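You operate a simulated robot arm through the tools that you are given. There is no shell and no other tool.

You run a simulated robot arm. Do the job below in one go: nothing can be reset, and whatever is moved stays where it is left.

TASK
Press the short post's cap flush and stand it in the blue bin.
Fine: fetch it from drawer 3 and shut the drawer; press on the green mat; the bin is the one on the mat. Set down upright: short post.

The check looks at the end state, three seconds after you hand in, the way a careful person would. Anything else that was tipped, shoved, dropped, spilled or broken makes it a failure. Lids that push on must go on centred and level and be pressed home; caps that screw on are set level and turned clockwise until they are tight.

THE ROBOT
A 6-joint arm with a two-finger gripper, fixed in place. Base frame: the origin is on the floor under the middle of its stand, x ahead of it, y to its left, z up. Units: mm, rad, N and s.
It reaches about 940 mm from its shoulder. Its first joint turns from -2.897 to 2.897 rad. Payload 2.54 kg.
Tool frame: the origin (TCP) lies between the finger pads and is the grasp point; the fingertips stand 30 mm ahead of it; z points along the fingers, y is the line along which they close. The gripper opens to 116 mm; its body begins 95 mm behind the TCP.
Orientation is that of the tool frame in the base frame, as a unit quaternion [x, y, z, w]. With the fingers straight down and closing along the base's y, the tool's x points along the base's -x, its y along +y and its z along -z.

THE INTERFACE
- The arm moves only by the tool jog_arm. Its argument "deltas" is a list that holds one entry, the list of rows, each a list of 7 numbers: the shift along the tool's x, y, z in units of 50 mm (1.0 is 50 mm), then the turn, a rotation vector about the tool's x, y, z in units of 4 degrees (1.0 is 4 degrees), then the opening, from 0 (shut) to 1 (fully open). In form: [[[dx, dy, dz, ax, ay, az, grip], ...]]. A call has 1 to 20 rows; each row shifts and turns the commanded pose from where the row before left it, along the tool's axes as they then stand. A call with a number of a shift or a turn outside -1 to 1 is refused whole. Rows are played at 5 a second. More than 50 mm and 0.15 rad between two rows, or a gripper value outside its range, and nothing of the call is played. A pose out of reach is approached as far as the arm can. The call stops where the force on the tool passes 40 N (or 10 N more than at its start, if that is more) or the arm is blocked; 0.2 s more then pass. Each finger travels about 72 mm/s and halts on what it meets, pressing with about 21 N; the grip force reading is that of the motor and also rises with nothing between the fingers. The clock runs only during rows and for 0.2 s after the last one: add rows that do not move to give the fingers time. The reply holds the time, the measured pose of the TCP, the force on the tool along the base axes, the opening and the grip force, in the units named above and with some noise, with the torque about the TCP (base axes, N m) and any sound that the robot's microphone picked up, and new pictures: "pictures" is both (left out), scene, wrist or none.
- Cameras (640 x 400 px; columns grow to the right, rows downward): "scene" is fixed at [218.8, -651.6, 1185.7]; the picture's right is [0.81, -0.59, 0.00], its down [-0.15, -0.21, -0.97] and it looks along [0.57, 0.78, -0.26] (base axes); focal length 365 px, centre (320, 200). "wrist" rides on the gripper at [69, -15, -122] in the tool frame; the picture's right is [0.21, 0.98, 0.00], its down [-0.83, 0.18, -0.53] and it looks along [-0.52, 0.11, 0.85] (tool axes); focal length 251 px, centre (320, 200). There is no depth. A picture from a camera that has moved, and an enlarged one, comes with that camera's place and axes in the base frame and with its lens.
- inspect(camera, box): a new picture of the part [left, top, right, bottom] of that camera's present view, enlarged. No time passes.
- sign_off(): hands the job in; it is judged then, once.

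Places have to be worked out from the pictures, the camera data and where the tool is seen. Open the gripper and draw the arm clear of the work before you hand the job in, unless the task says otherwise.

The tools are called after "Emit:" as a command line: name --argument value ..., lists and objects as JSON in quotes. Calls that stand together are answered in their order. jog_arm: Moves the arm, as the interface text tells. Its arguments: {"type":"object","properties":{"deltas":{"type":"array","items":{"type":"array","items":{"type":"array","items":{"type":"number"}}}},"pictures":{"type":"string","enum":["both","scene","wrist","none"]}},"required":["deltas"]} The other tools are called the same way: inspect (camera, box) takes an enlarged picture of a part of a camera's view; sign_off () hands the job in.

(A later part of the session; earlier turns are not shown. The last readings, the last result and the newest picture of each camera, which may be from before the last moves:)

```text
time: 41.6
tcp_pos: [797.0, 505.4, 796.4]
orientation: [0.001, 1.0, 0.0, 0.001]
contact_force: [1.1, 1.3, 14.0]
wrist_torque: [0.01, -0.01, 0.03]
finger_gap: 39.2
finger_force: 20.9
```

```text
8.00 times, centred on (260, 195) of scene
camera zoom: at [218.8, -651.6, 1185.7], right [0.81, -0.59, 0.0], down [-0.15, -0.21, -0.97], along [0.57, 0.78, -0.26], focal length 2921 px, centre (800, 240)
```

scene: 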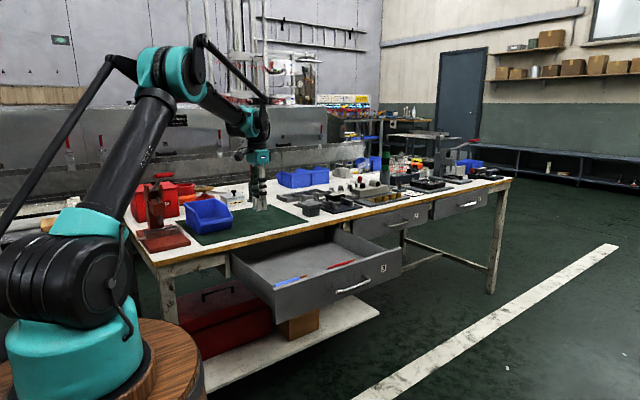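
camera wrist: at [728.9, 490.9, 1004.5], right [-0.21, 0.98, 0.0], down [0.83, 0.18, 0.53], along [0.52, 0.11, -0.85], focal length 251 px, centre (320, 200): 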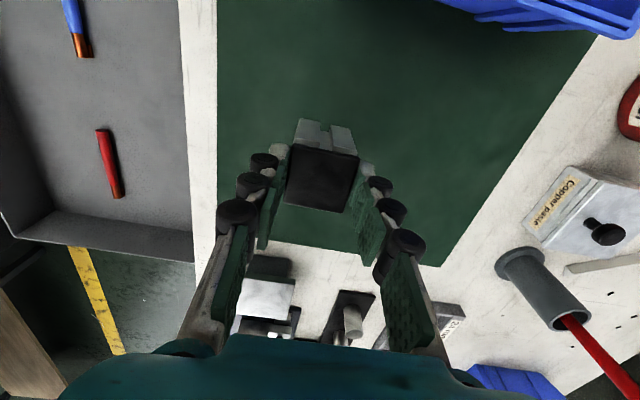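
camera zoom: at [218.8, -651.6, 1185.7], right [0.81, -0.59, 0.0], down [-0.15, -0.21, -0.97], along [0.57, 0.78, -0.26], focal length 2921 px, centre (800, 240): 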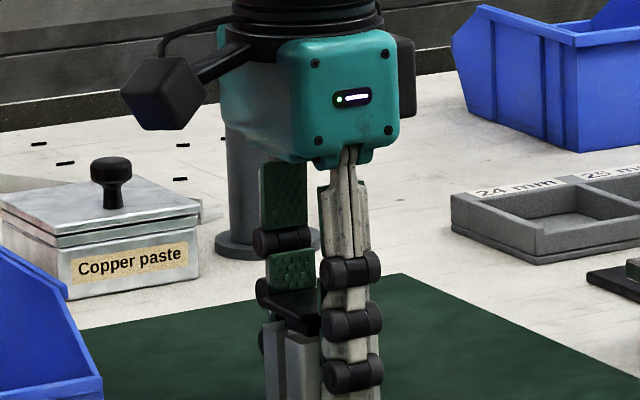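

There is already 14 N of upward force at z=796, so the post is touching the mat. I look at the foot of the post to confirm.

Emit:
inspect --camera "scene" --box '[220, 190, 300, 240]'

Emit:
inspect --camera "wrist" --box '[160, 60, 480, 260]'

```text
8.00 times, centred on (260, 215) of scene
camera zoom: at [218.8, -651.6, 1185.7], right [0.81, -0.59, 0.0], down [-0.15, -0.21, -0.97], along [0.57, 0.78, -0.26], focal length 2921 px, centre (800, 80)
```

zoom: 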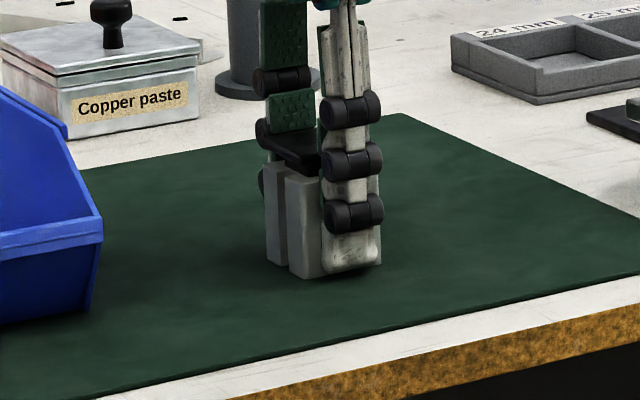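

```text
2.00 times, centred on (320, 160) of wrist
camera zoom: at [728.2, 489.1, 918.3], right [-0.21, 0.98, 0.0], down [0.83, 0.18, 0.54], along [0.52, 0.11, -0.84], focal length 503 px, centre (320, 280)
```

zoom: 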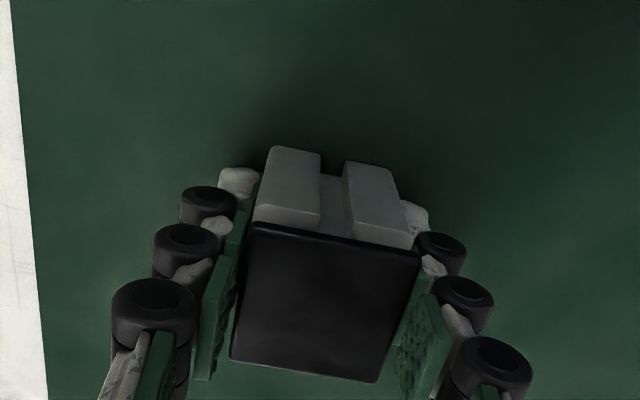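

The post stands flat on the mat. I ease the load slightly, open the fingers slowly, and rise straight up.

Emit:
jog_arm --deltas '[[[0, 0, -0.01, 0, 0, 0, 0.22], [0, 0, 0, 0, 0, 0, 0.36], [0, 0, 0, 0, 0, 0, 0.42], [0, 0, 0, 0, 0, 0, 0.5], [0, 0, 0, 0, 0, 0, 0.6], [0, 0, 0, 0, 0, 0, 0.6], [0, 0, -0.1, 0, 0, 0, 0.6], [0, 0, -0.3, 0, 0, 0, 0.6], [0, 0, -0.5, 0, 0, 0, 0.6], [0, 0, -0.5, 0, 0, 0, 0.6], [0, 0, -0.5, 0, 0, 0, 0.6], [0, 0, -0.3, 0, 0, 0, 0.6], [0, 0, 0, 0, 0, 0, 0.6]]]' --pictures "both"

Emit:
inspect --camera "scene" --box '[220, 180, 300, 230]'

Emit:
inspect --camera "wrist" --box '[200, 30, 440, 180]'

```text
time: 44.4
tcp_pos: [798.0, 504.6, 906.6]
orientation: [0.0, 1.0, 0.001, 0.0]
contact_force: [0.0, 0.0, -0.1]
wrist_torque: [-0.01, -0.03, -0.05]
finger_gap: 69.6
finger_force: 0.1
camera wrist: at [729.7, 489.3, 1028.7], right [-0.21, 0.98, 0.0], down [0.83, 0.18, 0.53], along [0.52, 0.11, -0.85], focal length 251 px, centre (320, 200)
```

scene: 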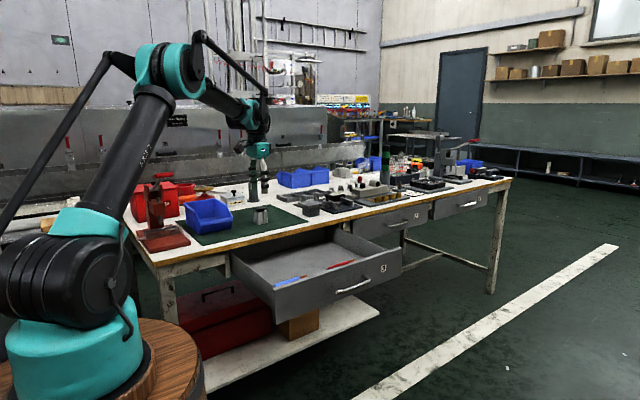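
wrist: 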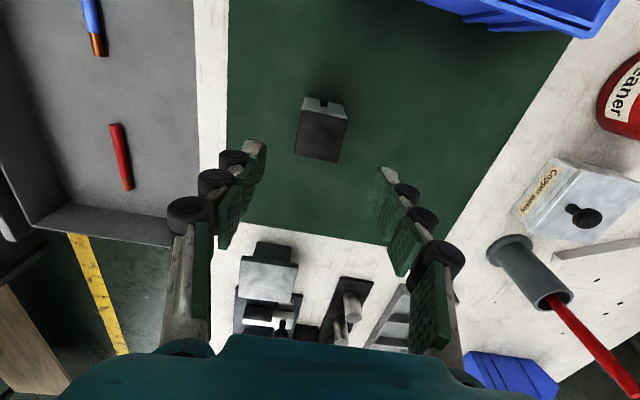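

```text
8.00 times, centred on (260, 205) of scene
camera zoom: at [218.8, -651.6, 1185.7], right [0.81, -0.59, 0.0], down [-0.15, -0.21, -0.97], along [0.57, 0.78, -0.26], focal length 2921 px, centre (800, 160)
```

zoom: 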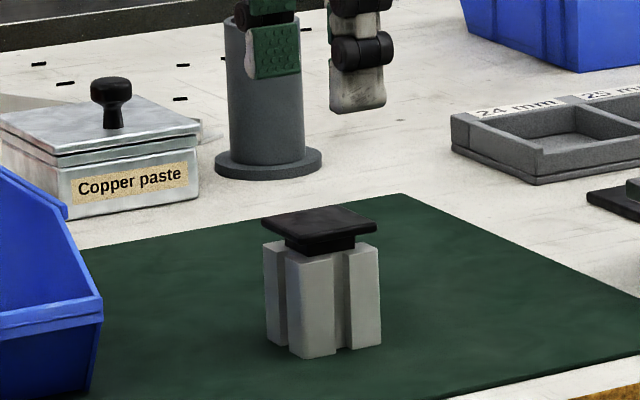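

```text
2.67 times, centred on (320, 105) of wrist
camera zoom: at [729.7, 489.3, 1028.7], right [-0.21, 0.98, 0.0], down [0.83, 0.18, 0.53], along [0.52, 0.11, -0.85], focal length 670 px, centre (320, 453)
```

zoom: 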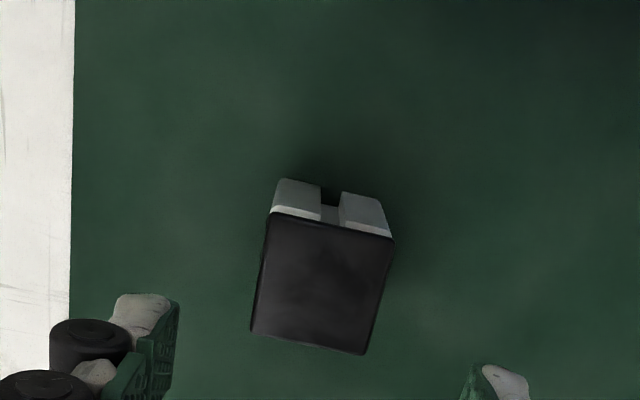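

The post stands upright on the mat with its cap still proud, centred under the tool within about 1 mm. I shut the fingers fully and lower them to just above the cap.

Emit:
jog_arm --deltas '[[[0.02, 0, 0, 0, 0, 0, 0.4], [0, 0, 0, 0, 0, 0, 0.2], [0, 0, 0, 0, 0, 0, 0], [0, 0, 0, 0, 0, 0, 0], [0, 0, 0.3, 0, 0, 0, 0], [0, 0, 0.4, 0, 0, 0, 0], [0, 0, 0.2, 0, 0, 0, 0], [0, 0, 0.1, 0, 0, 0, 0], [0, 0, 0, 0, 0, 0, 0]]]' --pictures "both"

Emit:
inspect --camera "scene" --box '[220, 180, 300, 230]'

Emit:
inspect --camera "wrist" --box '[200, 60, 440, 210]'

```text
time: 46.4
tcp_pos: [797.1, 506.2, 855.0]
orientation: [0.0, 1.0, 0.0, 0.0]
contact_force: [0.2, 0.2, -0.1]
wrist_torque: [0.01, -0.01, 0.03]
finger_gap: 0.2
finger_force: 21.5
camera wrist: at [728.5, 490.2, 978.0], right [-0.21, 0.98, 0.0], down [0.83, 0.18, 0.53], along [0.52, 0.11, -0.85], focal length 251 px, centre (320, 200)
```

scene: 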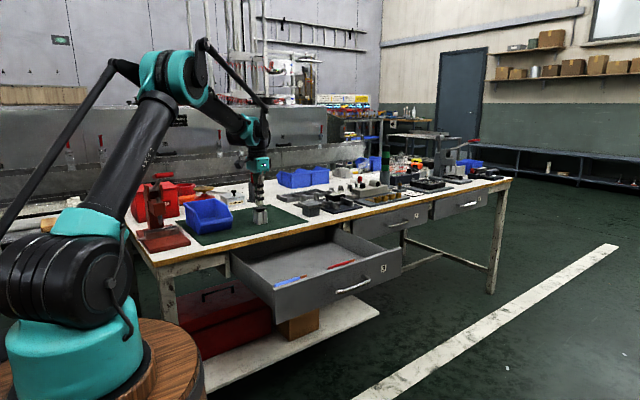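
wrist: 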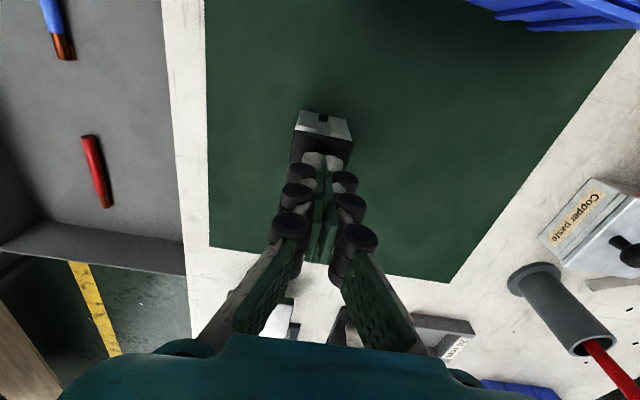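

```text
8.00 times, centred on (260, 205) of scene
camera zoom: at [218.8, -651.6, 1185.7], right [0.81, -0.59, 0.0], down [-0.15, -0.21, -0.97], along [0.57, 0.78, -0.26], focal length 2921 px, centre (800, 160)
```

zoom: 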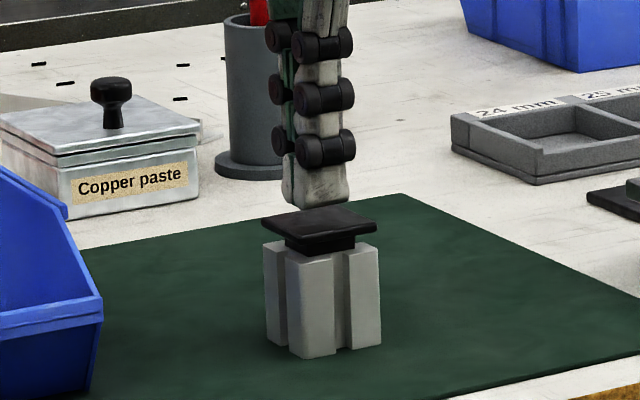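

```text
2.67 times, centred on (320, 135) of wrist
camera zoom: at [728.5, 490.2, 978.0], right [-0.21, 0.98, 0.0], down [0.83, 0.18, 0.53], along [0.52, 0.11, -0.85], focal length 670 px, centre (320, 373)
```

zoom: 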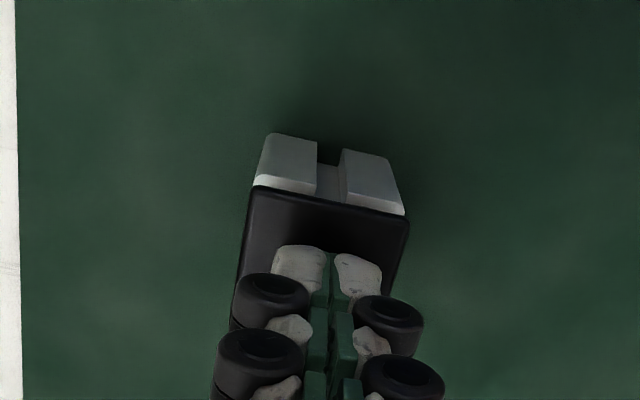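

The closed fingertips sit centred over the cap (offset ~1 mm, which I trim). I press straight down in 1 mm steps, letting the force limit stop the motion.

Emit:
jog_arm --deltas '[[[-0.02, -0.02, 0.04, 0, 0, 0, 0], [0, 0, 0.04, 0, 0, 0, 0], [0, 0, 0.02, 0, 0, 0, 0], [0, 0, 0.02, 0, 0, 0, 0], [0, 0, 0.02, 0, 0, 0, 0], [0, 0, 0.02, 0, 0, 0, 0], [0, 0, 0.02, 0, 0, 0, 0], [0, 0, 0.02, 0, 0, 0, 0], [0, 0, 0.02, 0, 0, 0, 0], [0, 0, 0.02, 0, 0, 0, 0], [0, 0, 0.02, 0, 0, 0, 0], [0, 0, 0.02, 0, 0, 0, 0], [0, 0, 0.02, 0, 0, 0, 0], [0, 0, 0.02, 0, 0, 0, 0]]]' --pictures "both"

Emit:
inspect --camera "scene" --box '[220, 180, 300, 230]'

```text
time: 49.4
tcp_pos: [797.6, 506.3, 840.6]
orientation: [0.0, 1.0, 0.0, 0.001]
contact_force: [2.2, -0.3, 8.7]
wrist_torque: [0.02, -0.04, 0.01]
finger_gap: 5.9
finger_force: 20.6
camera wrist: at [729.1, 489.3, 962.4], right [-0.21, 0.98, 0.0], down [0.83, 0.18, 0.54], along [0.52, 0.11, -0.84], focal length 251 px, centre (320, 200)
```

scene: 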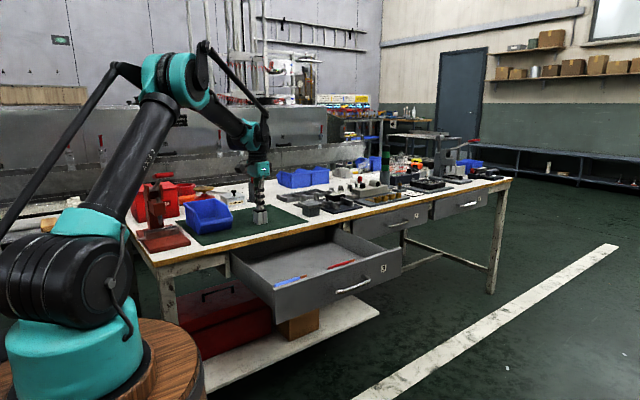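
wrist: 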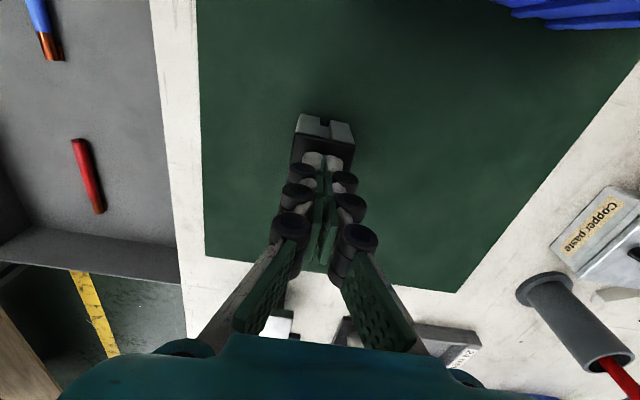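

```text
8.00 times, centred on (260, 205) of scene
camera zoom: at [218.8, -651.6, 1185.7], right [0.81, -0.59, 0.0], down [-0.15, -0.21, -0.97], along [0.57, 0.78, -0.26], focal length 2921 px, centre (800, 160)
```

zoom: 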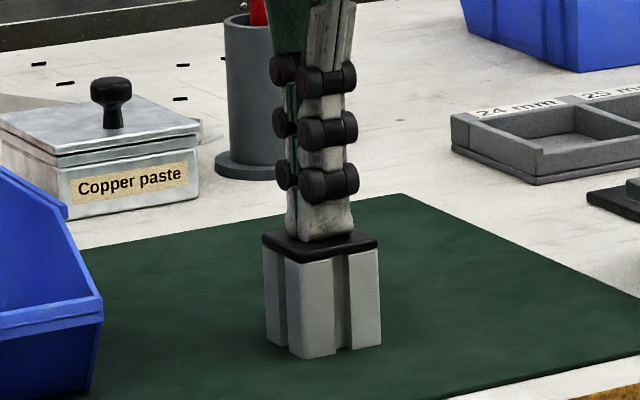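

The cap has gone down and looks nearly flush, with only about 9 N now. I keep pressing in small steps to be sure it's home.

Emit:
jog_arm --deltas '[[[0, 0, 0.02, 0, 0, 0, 0], [0, 0, 0.02, 0, 0, 0, 0], [0, 0, 0.02, 0, 0, 0, 0], [0, 0, 0.02, 0, 0, 0, 0], [0, 0, 0.02, 0, 0, 0, 0], [0, 0, 0.02, 0, 0, 0, 0]]]' --pictures "none"

Emit:
inspect --camera "scene" --box '[240, 190, 288, 220]'

Emit:
inspect --camera "wrist" --box '[220, 80, 420, 205]'

```text
time: 50.3
tcp_pos: [798.3, 505.4, 839.1]
orientation: [0.0, 1.0, 0.002, 0.001]
contact_force: [-1.6, 0.3, 18.5]
wrist_torque: [0.01, 0.09, 0.01]
finger_gap: 5.9
finger_force: 21.2
stopped in row 4: the force on the tool passed its limit at 43 N (the readings are from after the stop); the commanded pose is now the measured one
```

```text
13.33 times, centred on (264, 205) of scene
camera zoom: at [218.8, -651.6, 1185.7], right [0.81, -0.59, 0.0], down [-0.15, -0.21, -0.97], along [0.57, 0.78, -0.26], focal length 4868 px, centre (1067, 133)
```

zoom: 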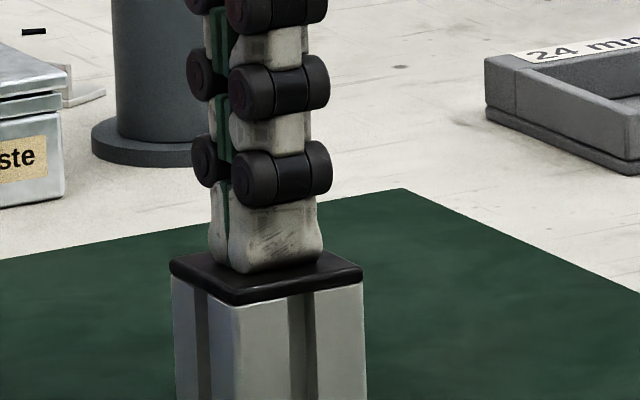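

```text
3.20 times, centred on (320, 142) of wrist
camera zoom: at [728.9, 489.1, 961.6], right [-0.22, 0.98, 0.0], down [0.82, 0.18, 0.54], along [0.52, 0.12, -0.84], focal length 805 px, centre (320, 384)
```

zoom: 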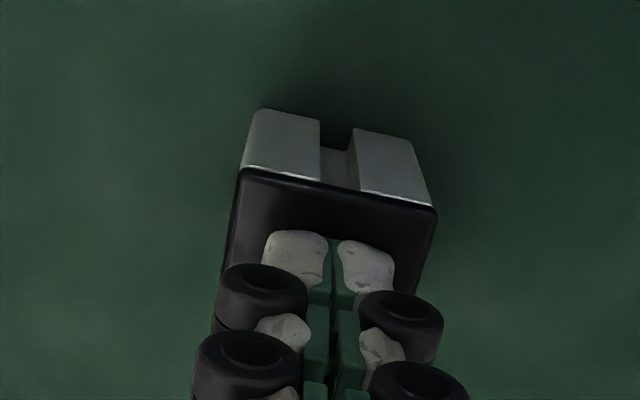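

The press hit 43 N with the cap visibly seated. I press once more to see whether it moves any further.

Emit:
jog_arm --deltas '[[[0, 0, 0.02, 0, 0, 0, 0], [0, 0, 0.02, 0, 0, 0, 0], [0, 0, 0.02, 0, 0, 0, 0], [0, 0, 0.02, 0, 0, 0, 0], [0, 0, 0.02, 0, 0, 0, 0], [0, 0, 0.02, 0, 0, 0, 0]]]' --pictures "none"

Emit:
inspect --camera "scene" --box '[240, 190, 288, 220]'

```text
time: 50.8
tcp_pos: [797.9, 506.0, 839.1]
orientation: [0.0, 1.0, 0.001, 0.001]
contact_force: [-4.7, -1.4, 19.3]
wrist_torque: [-0.01, 0.15, 0.01]
finger_gap: 5.8
finger_force: 20.6
stopped in row 2: the force on the tool passed its limit at 42 N (the readings are from after the stop); the commanded pose is now the measured one
```

```text
13.33 times, centred on (264, 205) of scene
camera zoom: at [218.8, -651.6, 1185.7], right [0.81, -0.59, 0.0], down [-0.15, -0.21, -0.97], along [0.57, 0.78, -0.26], focal length 4868 px, centre (1067, 133)
```

zoom: 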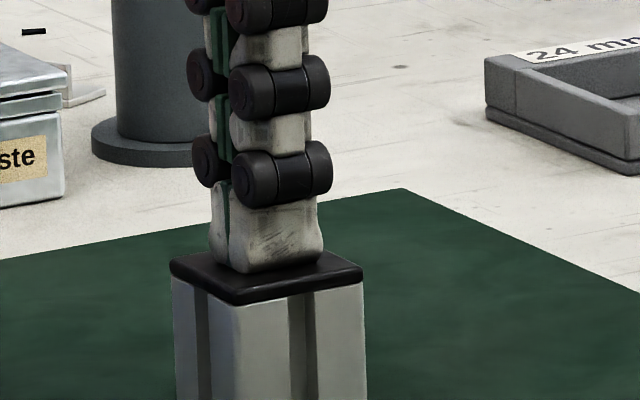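

No further motion at 42 N, so the cap is home. I rise 60 mm and check that it sits level and flush.

Emit:
jog_arm --deltas '[[[0, 0, -0.05, 0, 0, 0, 0], [0, 0, -0.15, 0, 0, 0, 0], [0, 0, -0.4, 0, 0, 0, 0], [0, 0, -0.5, 0, 0, 0, 0], [0, 0, -0.5, 0, 0, 0, 0], [0, 0, 0, 0, 0, 0, 0]]]' --pictures "both"

Emit:
inspect --camera "scene" --box '[240, 195, 288, 225]'

Emit:
inspect --camera "wrist" --box '[200, 30, 440, 180]'

```text
time: 52.2
tcp_pos: [798.6, 504.7, 918.0]
orientation: [0.0, 1.0, 0.001, 0.0]
contact_force: [-0.2, 0.6, 0.2]
wrist_torque: [0.02, -0.01, 0.02]
finger_gap: 0.1
finger_force: 21.1
camera wrist: at [730.2, 488.4, 1039.4], right [-0.22, 0.98, 0.0], down [0.82, 0.18, 0.54], along [0.52, 0.12, -0.84], focal length 251 px, centre (320, 200)
```

scene: 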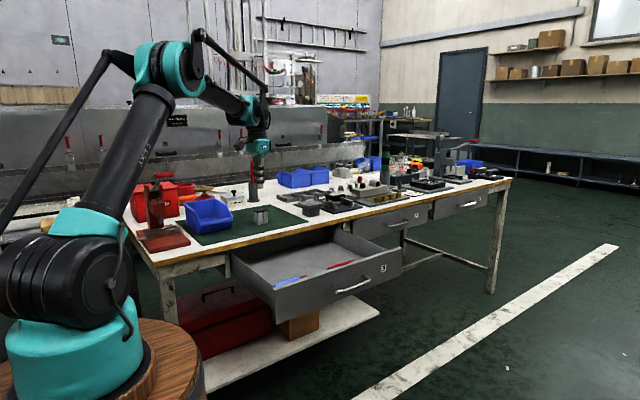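
wrist: 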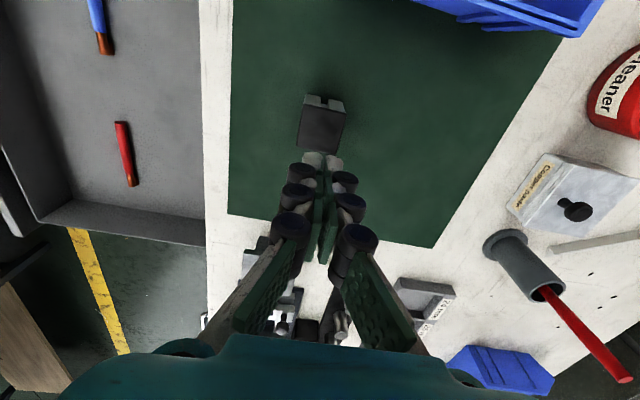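

```text
13.33 times, centred on (264, 210) of scene
camera zoom: at [218.8, -651.6, 1185.7], right [0.81, -0.59, 0.0], down [-0.15, -0.21, -0.97], along [0.57, 0.78, -0.26], focal length 4868 px, centre (1067, 67)
```

zoom: 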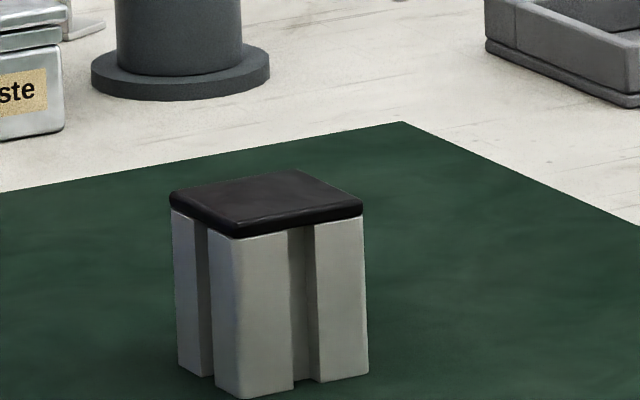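

```text
2.67 times, centred on (320, 105) of wrist
camera zoom: at [730.2, 488.4, 1039.4], right [-0.22, 0.98, 0.0], down [0.82, 0.18, 0.54], along [0.52, 0.12, -0.84], focal length 670 px, centre (320, 453)
```

zoom: 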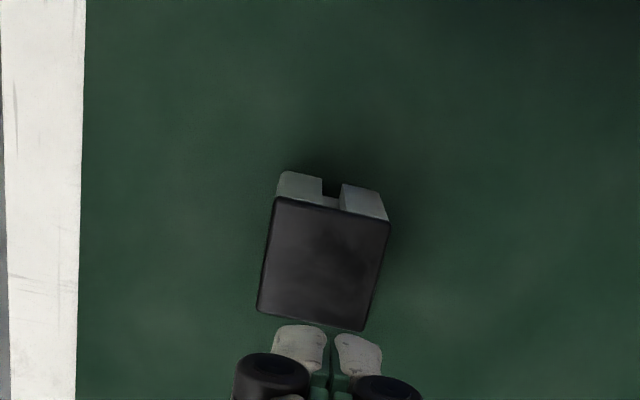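

The cap is flush and level. Next I look closely at the blue bin on the mat.

Emit:
inspect --camera "scene" --box '[170, 185, 250, 240]'

Emit:
inspect --camera "wrist" --box '[400, 0, 640, 150]'

```text
7.27 times, centred on (210, 212) of scene
camera zoom: at [218.8, -651.6, 1185.7], right [0.81, -0.59, 0.0], down [-0.15, -0.21, -0.97], along [0.57, 0.78, -0.26], focal length 2655 px, centre (1120, 109)
```

zoom: 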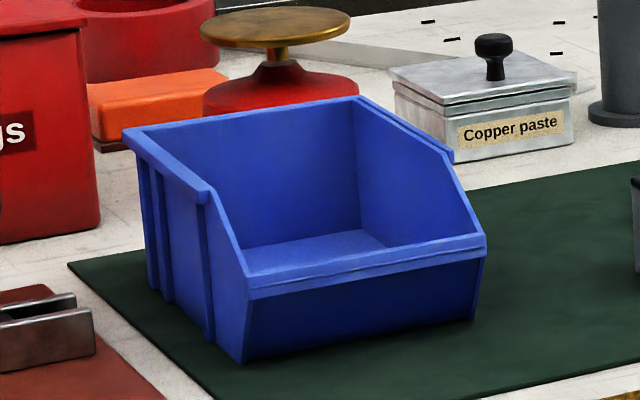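

```text
2.67 times, centred on (520, 75) of wrist
camera zoom: at [730.2, 488.4, 1039.4], right [-0.22, 0.98, 0.0], down [0.82, 0.18, 0.54], along [0.52, 0.12, -0.84], focal length 670 px, centre (-213, 533)
```

zoom: 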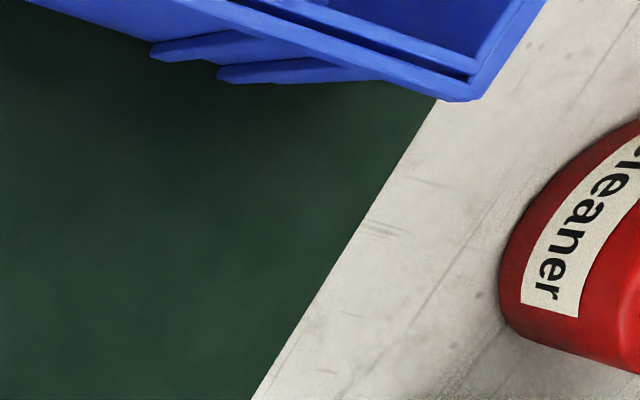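

The bin's front faces −y and it spans roughly x 567–680, y 491–632, with a low front wall. I move up and over toward it for a closer wrist view, staying well away from the red press.

Emit:
jog_arm --deltas '[[[0, 0, -0.8, 0, 0, 0, 0.2], [0, 0, -0.84, 0, 0, 0, 0.4], [0.63, 0.135, 0, 0, 0, 0, 0.6], [0.63, 0.135, 0, 0, 0, 0, 0.6], [0.63, 0.135, 0, 0, 0, 0, 0.6], [0.63, 0.135, 0, 0, 0, 0, 0.6], [0.63, 0.135, 0, 0, 0, 0, 0.6], [0.63, 0.135, 0, 0, 0, 0, 0.6], [0, 0, 0, 0, 0, 0, 0.6]]]' --pictures "both"

Emit:
inspect --camera "wrist" --box '[200, 20, 460, 220]'

```text
time: 54.2
tcp_pos: [609.9, 548.2, 999.3]
orientation: [0.0, 1.0, 0.001, 0.001]
contact_force: [-0.1, -0.8, -0.4]
wrist_torque: [-0.03, -0.02, 0.0]
finger_gap: 69.8
finger_force: 0.0
camera wrist: at [540.5, 530.2, 1121.0], right [-0.21, 0.98, 0.0], down [0.82, 0.18, 0.54], along [0.52, 0.12, -0.84], focal length 251 px, centre (320, 200)
```

scene: 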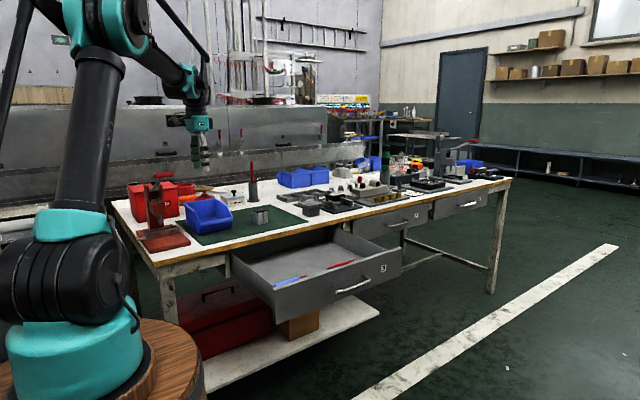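
wrist: 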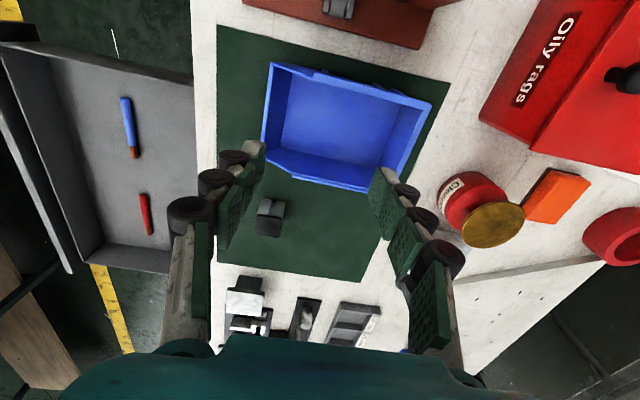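

```text
2.00 times, centred on (330, 120) of wrist
camera zoom: at [540.5, 530.2, 1121.0], right [-0.21, 0.98, 0.0], down [0.82, 0.18, 0.54], along [0.52, 0.12, -0.84], focal length 503 px, centre (300, 360)
```

zoom: 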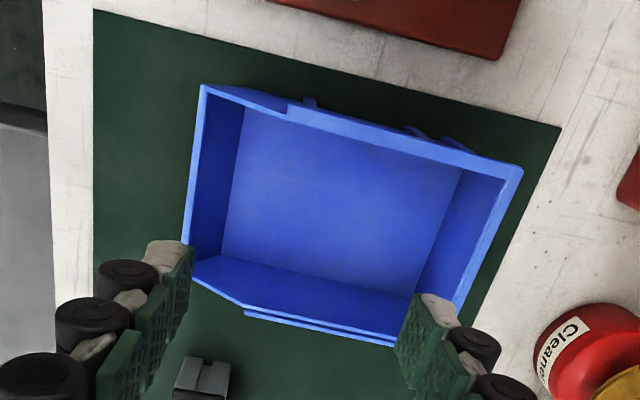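

The wrist view gives the bin floor as about x 583–683, y 501–651, nearly square to the axes, with room for the fingers closing along y. I go back over the post with the gripper open.

Emit:
jog_arm --deltas '[[[-0.625, -0.146, 0, 0, 0, 0, 0.7], [-0.625, -0.146, 0, 0, 0, 0, 0.7], [-0.625, -0.146, 0, 0, 0, 0, 0.7], [-0.625, -0.146, 0, 0, 0, 0, 0.7], [-0.625, -0.146, 0, 0, 0, 0, 0.7], [-0.625, -0.146, 0, 0, 0, 0, 0.7], [0, 0, 0.5, 0, 0, 0, 0.7], [0, 0, 0.6, 0, 0, 0, 0.7], [0, 0, 0.6, 0, 0, 0, 0.7], [0, 0, 0.3, 0, 0, 0, 0.7], [0, 0, 0, 0, 0, 0, 0.7]]]' --pictures "wrist"

Emit:
inspect --camera "wrist" --box '[200, 30, 440, 180]'

```text
time: 56.6
tcp_pos: [797.7, 502.2, 900.3]
orientation: [0.0, 1.0, 0.001, 0.001]
contact_force: [-0.7, 0.2, -0.5]
wrist_torque: [0.0, 0.01, -0.01]
finger_gap: 81.1
finger_force: 0.1
camera wrist: at [728.4, 486.5, 1021.4], right [-0.22, 0.98, 0.0], down [0.82, 0.18, 0.54], along [0.52, 0.12, -0.84], focal length 251 px, centre (320, 200)
```

wrist: 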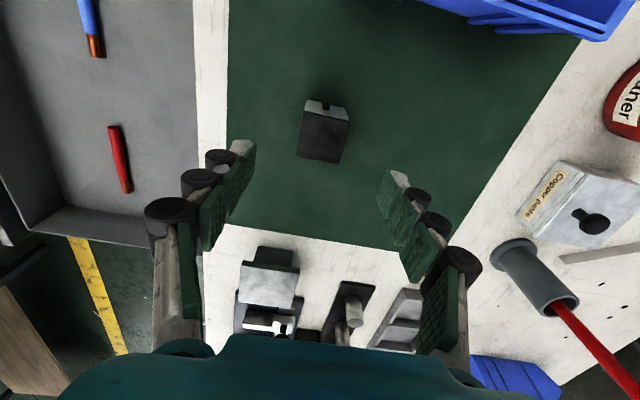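

```text
2.67 times, centred on (320, 105) of wrist
camera zoom: at [728.4, 486.5, 1021.4], right [-0.22, 0.98, 0.0], down [0.82, 0.18, 0.54], along [0.52, 0.12, -0.84], focal length 670 px, centre (320, 453)
```

zoom: 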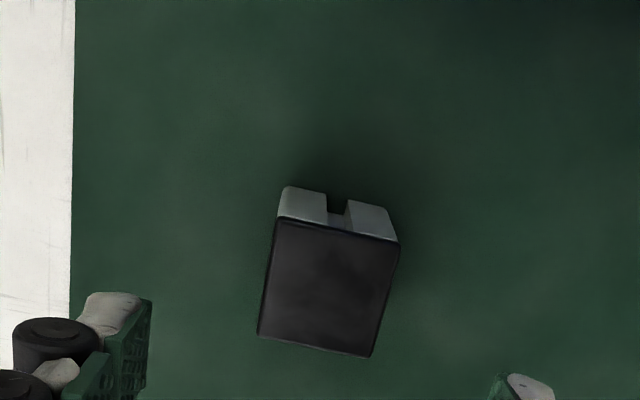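

The post is about 1.5 mm to +y of the axis; I correct, descend to z≈800 and close slowly on it.

Emit:
jog_arm --deltas '[[[0, 0.035, 0.3, 0, 0, 0, 0.7], [0, 0, 0.5, 0, 0, 0, 0.7], [0, 0, 0.5, 0, 0, 0, 0.7], [0, 0, 0.4, 0, 0, 0, 0.7], [0, 0, 0.3, 0, 0, 0, 0.7], [0, 0, 0, 0, 0, 0, 0.6], [0, 0, 0, 0, 0, 0, 0.5], [0, 0, 0, 0, 0, 0, 0.44], [0, 0, 0, 0, 0, 0, 0.4], [0, 0, 0, 0, 0, 0, 0.37], [0, 0, 0, 0, 0, 0, 0.34], [0, 0, 0, 0, 0, 0, 0.31], [0, 0, 0, 0, 0, 0, 0.28], [0, 0, 0, 0, 0, 0, 0.25]]]' --pictures "wrist"

Emit:
inspect --camera "scene" --box '[220, 180, 300, 230]'

```text
time: 59.6
tcp_pos: [798.3, 503.0, 799.5]
orientation: [0.0, 1.0, 0.001, 0.001]
contact_force: [-0.3, 1.5, 1.4]
wrist_torque: [0.0, 0.01, -0.01]
finger_gap: 39.1
finger_force: 21.3
camera wrist: at [728.8, 486.8, 921.7], right [-0.22, 0.98, 0.0], down [0.82, 0.18, 0.54], along [0.52, 0.12, -0.84], focal length 251 px, centre (320, 200)
```

wrist: 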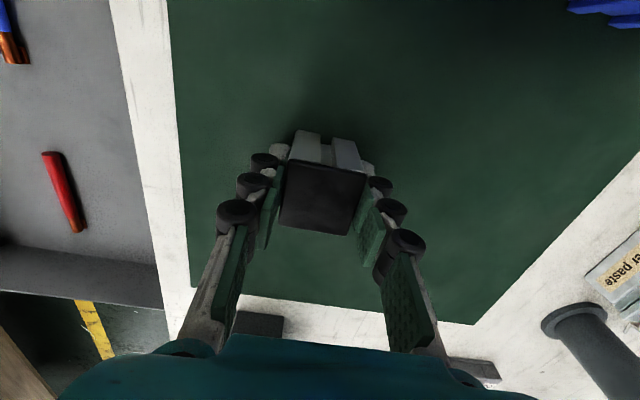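

```text
8.00 times, centred on (260, 205) of scene
camera zoom: at [218.8, -651.6, 1185.7], right [0.81, -0.59, 0.0], down [-0.15, -0.21, -0.97], along [0.57, 0.78, -0.26], focal length 2921 px, centre (800, 160)
```

zoom: 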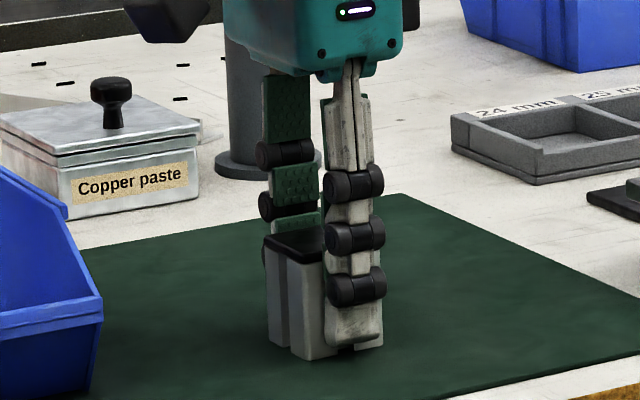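

Gripped cleanly with no vertical load. I lift straight up and carry the post over the bin centre at about (634, 572), well above its rim.

Emit:
jog_arm --deltas '[[[0, 0, -0.1, 0, 0, 0, 0.22], [0, 0, -0.3, 0, 0, 0, 0.22], [0, 0, -0.5, 0, 0, 0, 0.22], [0, 0, -0.6, 0, 0, 0, 0.22], [0, 0, -0.6, 0, 0, 0, 0.22], [0, 0, -0.5, 0, 0, 0, 0.22], [0.3, 0.126, 0, 0, 0, 0, 0.22], [0.6, 0.252, 0, 0, 0, 0, 0.22], [0.6, 0.252, 0, 0, 0, 0, 0.22], [0.6, 0.252, 0, 0, 0, 0, 0.22], [0.6, 0.252, 0, 0, 0, 0, 0.22], [0.4, 0.168, 0, 0, 0, 0, 0.22], [0.18, 0.076, 0, 0, 0, 0, 0.22], [0, 0, 0, 0, 0, 0, 0.22]]]' --pictures "both"

Emit:
inspect --camera "wrist" --box '[180, 20, 480, 240]'

Emit:
inspect --camera "scene" --box '[160, 140, 272, 240]'

```text
time: 62.6
tcp_pos: [633.0, 573.2, 929.1]
orientation: [-0.001, 1.0, 0.001, 0.002]
contact_force: [-0.3, -0.4, -1.1]
wrist_torque: [-0.02, -0.01, 0.0]
finger_gap: 39.0
finger_force: 20.9
camera wrist: at [563.9, 556.6, 1052.0], right [-0.21, 0.98, 0.0], down [0.82, 0.18, 0.54], along [0.52, 0.12, -0.84], focal length 251 px, centre (320, 200)
```

scene: 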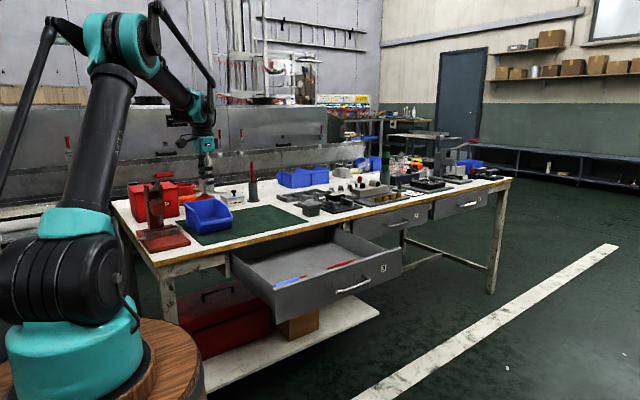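
wrist: 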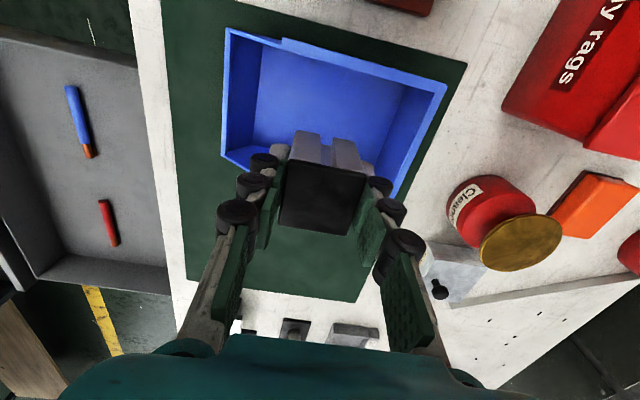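

```text
1.82 times, centred on (330, 130) of wrist
camera zoom: at [563.9, 556.6, 1052.0], right [-0.21, 0.98, 0.0], down [0.82, 0.18, 0.54], along [0.52, 0.12, -0.84], focal length 457 px, centre (302, 327)
```

zoom: 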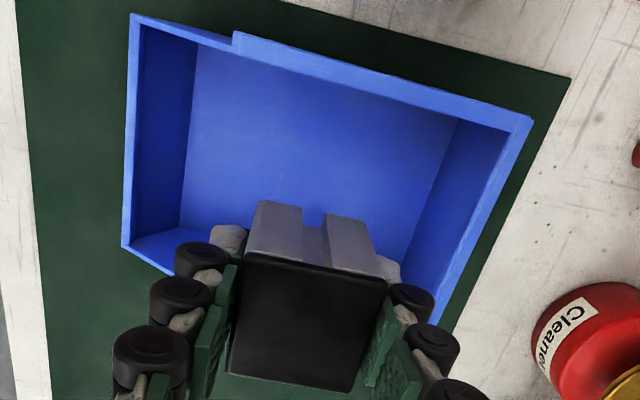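

```text
4.00 times, centred on (216, 190) of scene
camera zoom: at [218.8, -651.6, 1185.7], right [0.81, -0.59, 0.0], down [-0.15, -0.21, -0.97], along [0.57, 0.78, -0.26], focal length 1460 px, centre (736, 240)
```

zoom: 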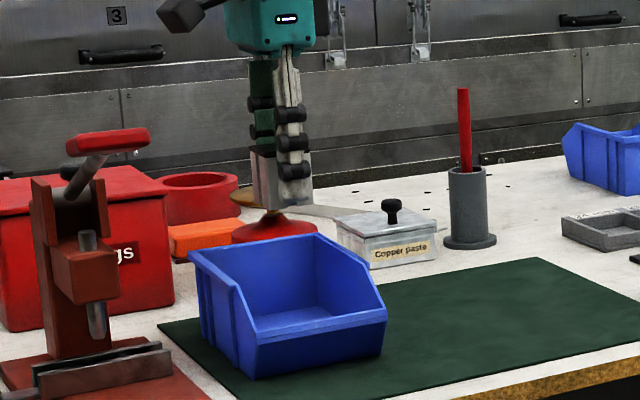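

The post hangs centred over the bin floor (centre ≈ (632, 576)). I lower it inside to about z=815, still above the floor.

Emit:
jog_arm --deltas '[[[0, 0.03, 0.3, 0, 0, 0, 0.22], [0, 0, 0.5, 0, 0, 0, 0.22], [0, 0, 0.5, 0, 0, 0, 0.22], [0, 0, 0.5, 0, 0, 0, 0.22], [0, 0, 0.3, 0, 0, 0, 0.22], [0, 0, 0.15, 0, 0, 0, 0.22], [0, 0, 0, 0, 0, 0, 0.22]]]' --pictures "wrist"

Emit:
inspect --camera "scene" --box '[160, 160, 256, 240]'

Emit:
inspect --camera "wrist" --box '[160, 20, 480, 240]'

```text
time: 64.2
tcp_pos: [632.6, 574.7, 817.0]
orientation: [0.0, 1.0, 0.0, 0.001]
contact_force: [-0.9, 0.0, -1.0]
wrist_torque: [0.0, -0.03, 0.01]
finger_gap: 38.9
finger_force: 20.8
camera wrist: at [564.0, 558.4, 939.2], right [-0.22, 0.98, 0.0], down [0.82, 0.18, 0.54], along [0.52, 0.12, -0.84], focal length 251 px, centre (320, 200)
```

wrist: 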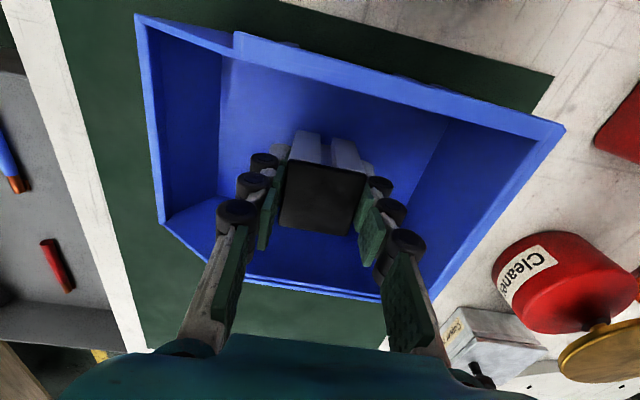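

```text
5.00 times, centred on (208, 200) of scene
camera zoom: at [218.8, -651.6, 1185.7], right [0.81, -0.59, 0.0], down [-0.15, -0.21, -0.97], along [0.57, 0.78, -0.26], focal length 1825 px, centre (880, 200)
```

zoom: 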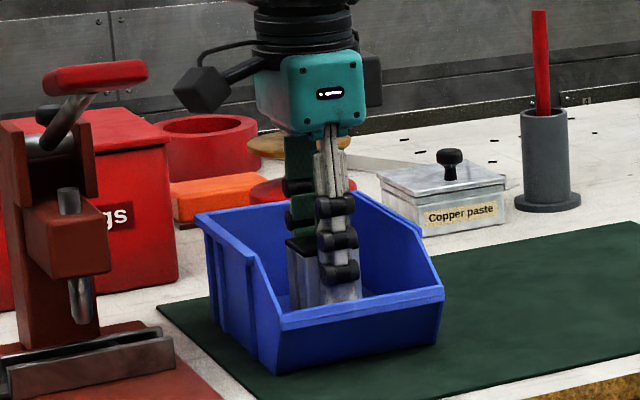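

```text
1.82 times, centred on (320, 130) of wrist
camera zoom: at [564.0, 558.4, 939.2], right [-0.22, 0.98, 0.0], down [0.82, 0.18, 0.54], along [0.52, 0.12, -0.84], focal length 457 px, centre (320, 327)
```

zoom: 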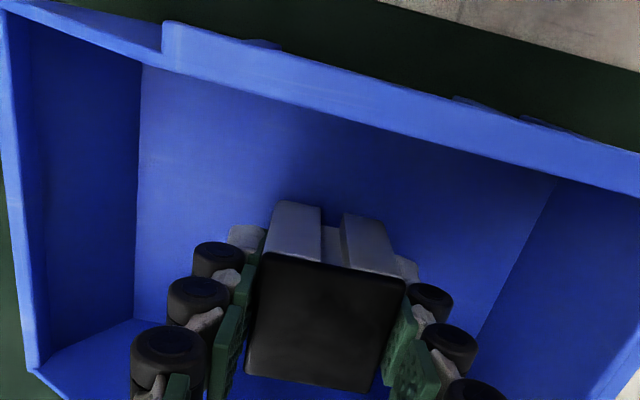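

There is good clearance all round. I lower in small steps toward the bin floor.

Emit:
jog_arm --deltas '[[[0, 0, 0.04, 0, 0, 0, 0.22], [0, 0, 0.04, 0, 0, 0, 0.22], [0, 0, 0.04, 0, 0, 0, 0.22], [0, 0, 0.04, 0, 0, 0, 0.22], [0, 0, 0.04, 0, 0, 0, 0.22], [0, 0, 0.02, 0, 0, 0, 0.22]]]' --pictures "none"

Emit:
inspect --camera "scene" --box '[180, 190, 244, 230]'

```text
time: 65.6
tcp_pos: [632.2, 575.4, 806.9]
orientation: [0.0, 1.0, 0.001, 0.002]
contact_force: [3.3, 1.0, 12.1]
wrist_torque: [0.01, -0.06, 0.01]
finger_gap: 39.3
finger_force: 21.0
```

```text
10.00 times, centred on (212, 210) of scene
camera zoom: at [218.8, -651.6, 1185.7], right [0.81, -0.59, 0.0], down [-0.15, -0.21, -0.97], along [0.57, 0.78, -0.26], focal length 3651 px, centre (1400, 100)
```

zoom: 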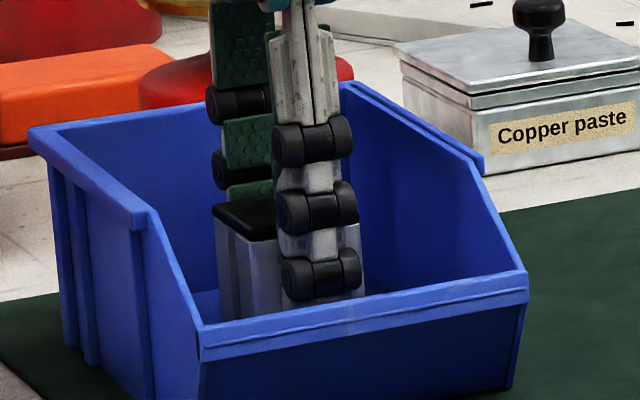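

The post is resting on the bin floor (12 N). I ease off half a millimetre, open slowly, and rise straight out.

Emit:
jog_arm --deltas '[[[0, 0, -0.01, 0, 0, 0, 0.22], [0, 0, 0, 0, 0, 0, 0.36], [0, 0, 0, 0, 0, 0, 0.4], [0, 0, 0, 0, 0, 0, 0.46], [0, 0, 0, 0, 0, 0, 0.52], [0, 0, 0, 0, 0, 0, 0.52], [0, 0, -0.1, 0, 0, 0, 0.52], [0, 0, -0.3, 0, 0, 0, 0.52], [0, 0, -0.5, 0, 0, 0, 0.52], [0, 0, -0.6, 0, 0, 0, 0.52], [0, 0, -0.6, 0, 0, 0, 0.52], [0, 0, -0.6, 0, 0, 0, 0.52], [0, 0, -0.5, 0, 0, 0, 0.52], [0, 0, 0, 0, 0, 0, 0.52]]]' --pictures "both"

Emit:
inspect --camera "scene" --box '[180, 190, 244, 230]'

Emit:
inspect --camera "wrist" --box '[180, 20, 480, 240]'

```text
time: 68.6
tcp_pos: [632.5, 575.6, 965.3]
orientation: [-0.001, 1.0, 0.0, 0.001]
contact_force: [0.5, 0.3, 0.8]
wrist_torque: [-0.03, 0.02, 0.02]
finger_gap: 60.2
finger_force: 0.0
camera wrist: at [563.8, 558.7, 1088.2], right [-0.22, 0.98, 0.0], down [0.82, 0.18, 0.54], along [0.52, 0.12, -0.84], focal length 251 px, centre (320, 200)
```

scene: 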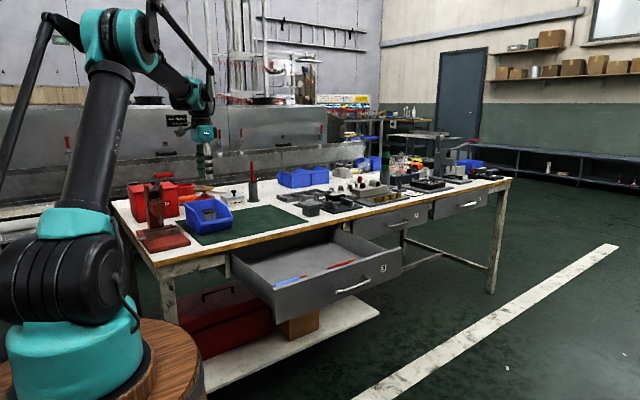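
wrist: 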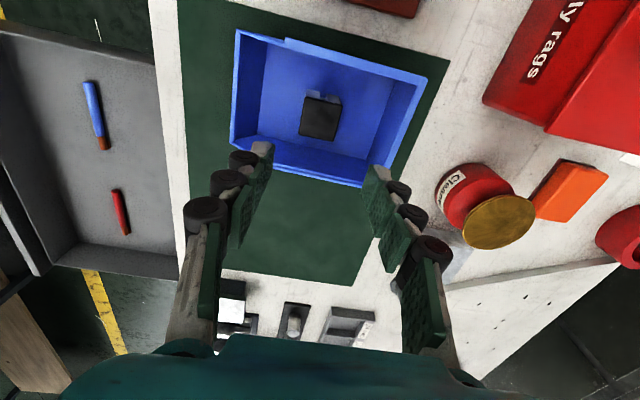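

```text
10.00 times, centred on (212, 210) of scene
camera zoom: at [218.8, -651.6, 1185.7], right [0.81, -0.59, 0.0], down [-0.15, -0.21, -0.97], along [0.57, 0.78, -0.26], focal length 3651 px, centre (1400, 100)
```

zoom: 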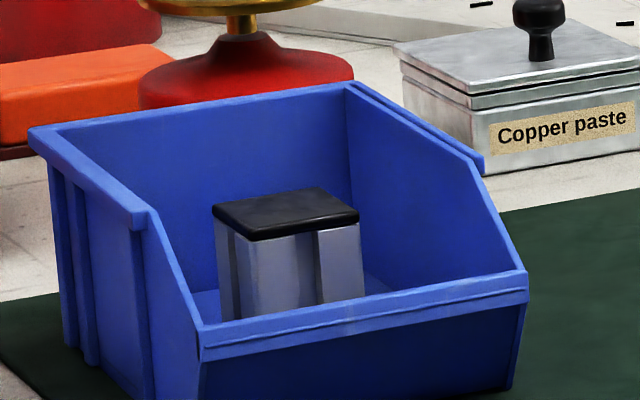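

```text
1.82 times, centred on (330, 130) of wrist
camera zoom: at [563.8, 558.7, 1088.2], right [-0.22, 0.98, 0.0], down [0.82, 0.18, 0.54], along [0.52, 0.12, -0.84], focal length 457 px, centre (302, 327)
```

zoom: 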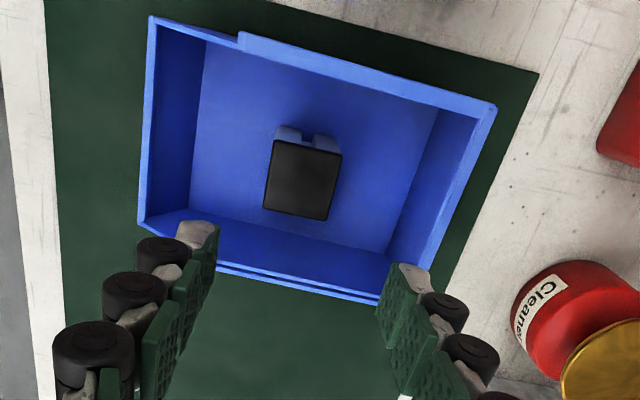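

The post stands upright in the bin with the cap flush. Now for the drawer: I shut the fingers and move over to a high point in front of the handle.

Emit:
jog_arm --deltas '[[[-0.311, -0.85, 0, 0, 0, 0, 0.4], [-0.311, -0.85, 0, 0, 0, 0, 0.2], [-0.311, -0.85, 0, 0, 0, 0, 0], [-0.311, -0.85, 0, 0, 0, 0, 0], [-0.311, -0.85, 0, 0, 0, 0, 0], [-0.311, -0.85, 0, 0, 0, 0, 0], [-0.311, -0.85, 0, 0, 0, 0, 0], [-0.311, -0.85, 0, 0, 0, 0, 0], [-0.311, -0.85, 0, 0, 0, 0, 0], [-0.311, -0.85, 0, 0, 0, 0, 0], [-0.311, -0.85, 0, 0, 0, 0, 0], [-0.311, -0.85, 0, 0, 0, 0, 0], [-0.311, -0.85, 0, 0, 0, 0, 0], [-0.311, -0.95, 0, 0, 0, 0, 0], [0, 0, 0, 0, 0, 0, 0]]]' --pictures "both"

```text
time: 71.8
tcp_pos: [851.2, -24.7, 966.6]
orientation: [0.0, 1.0, 0.001, 0.001]
contact_force: [-0.1, 0.2, 0.0]
wrist_torque: [-0.03, -0.02, 0.01]
finger_gap: 0.0
finger_force: 20.9
camera wrist: at [782.5, -42.1, 1088.4], right [-0.22, 0.98, 0.0], down [0.82, 0.18, 0.54], along [0.52, 0.12, -0.84], focal length 251 px, centre (320, 200)
```

scene: 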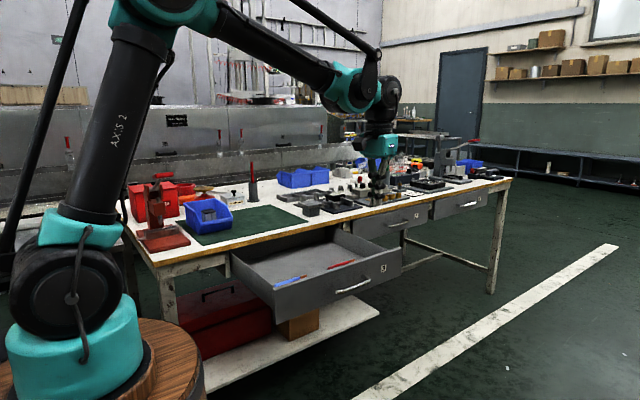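
wrist: 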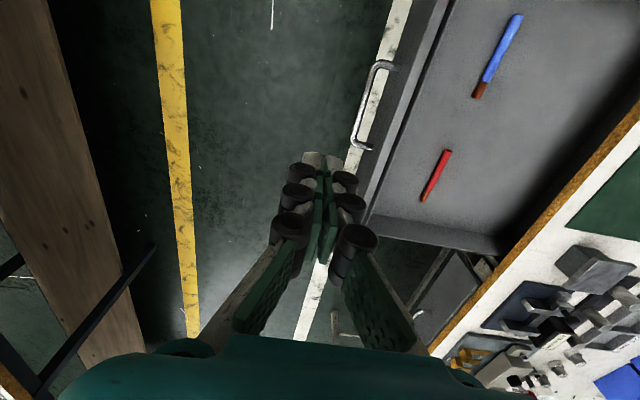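

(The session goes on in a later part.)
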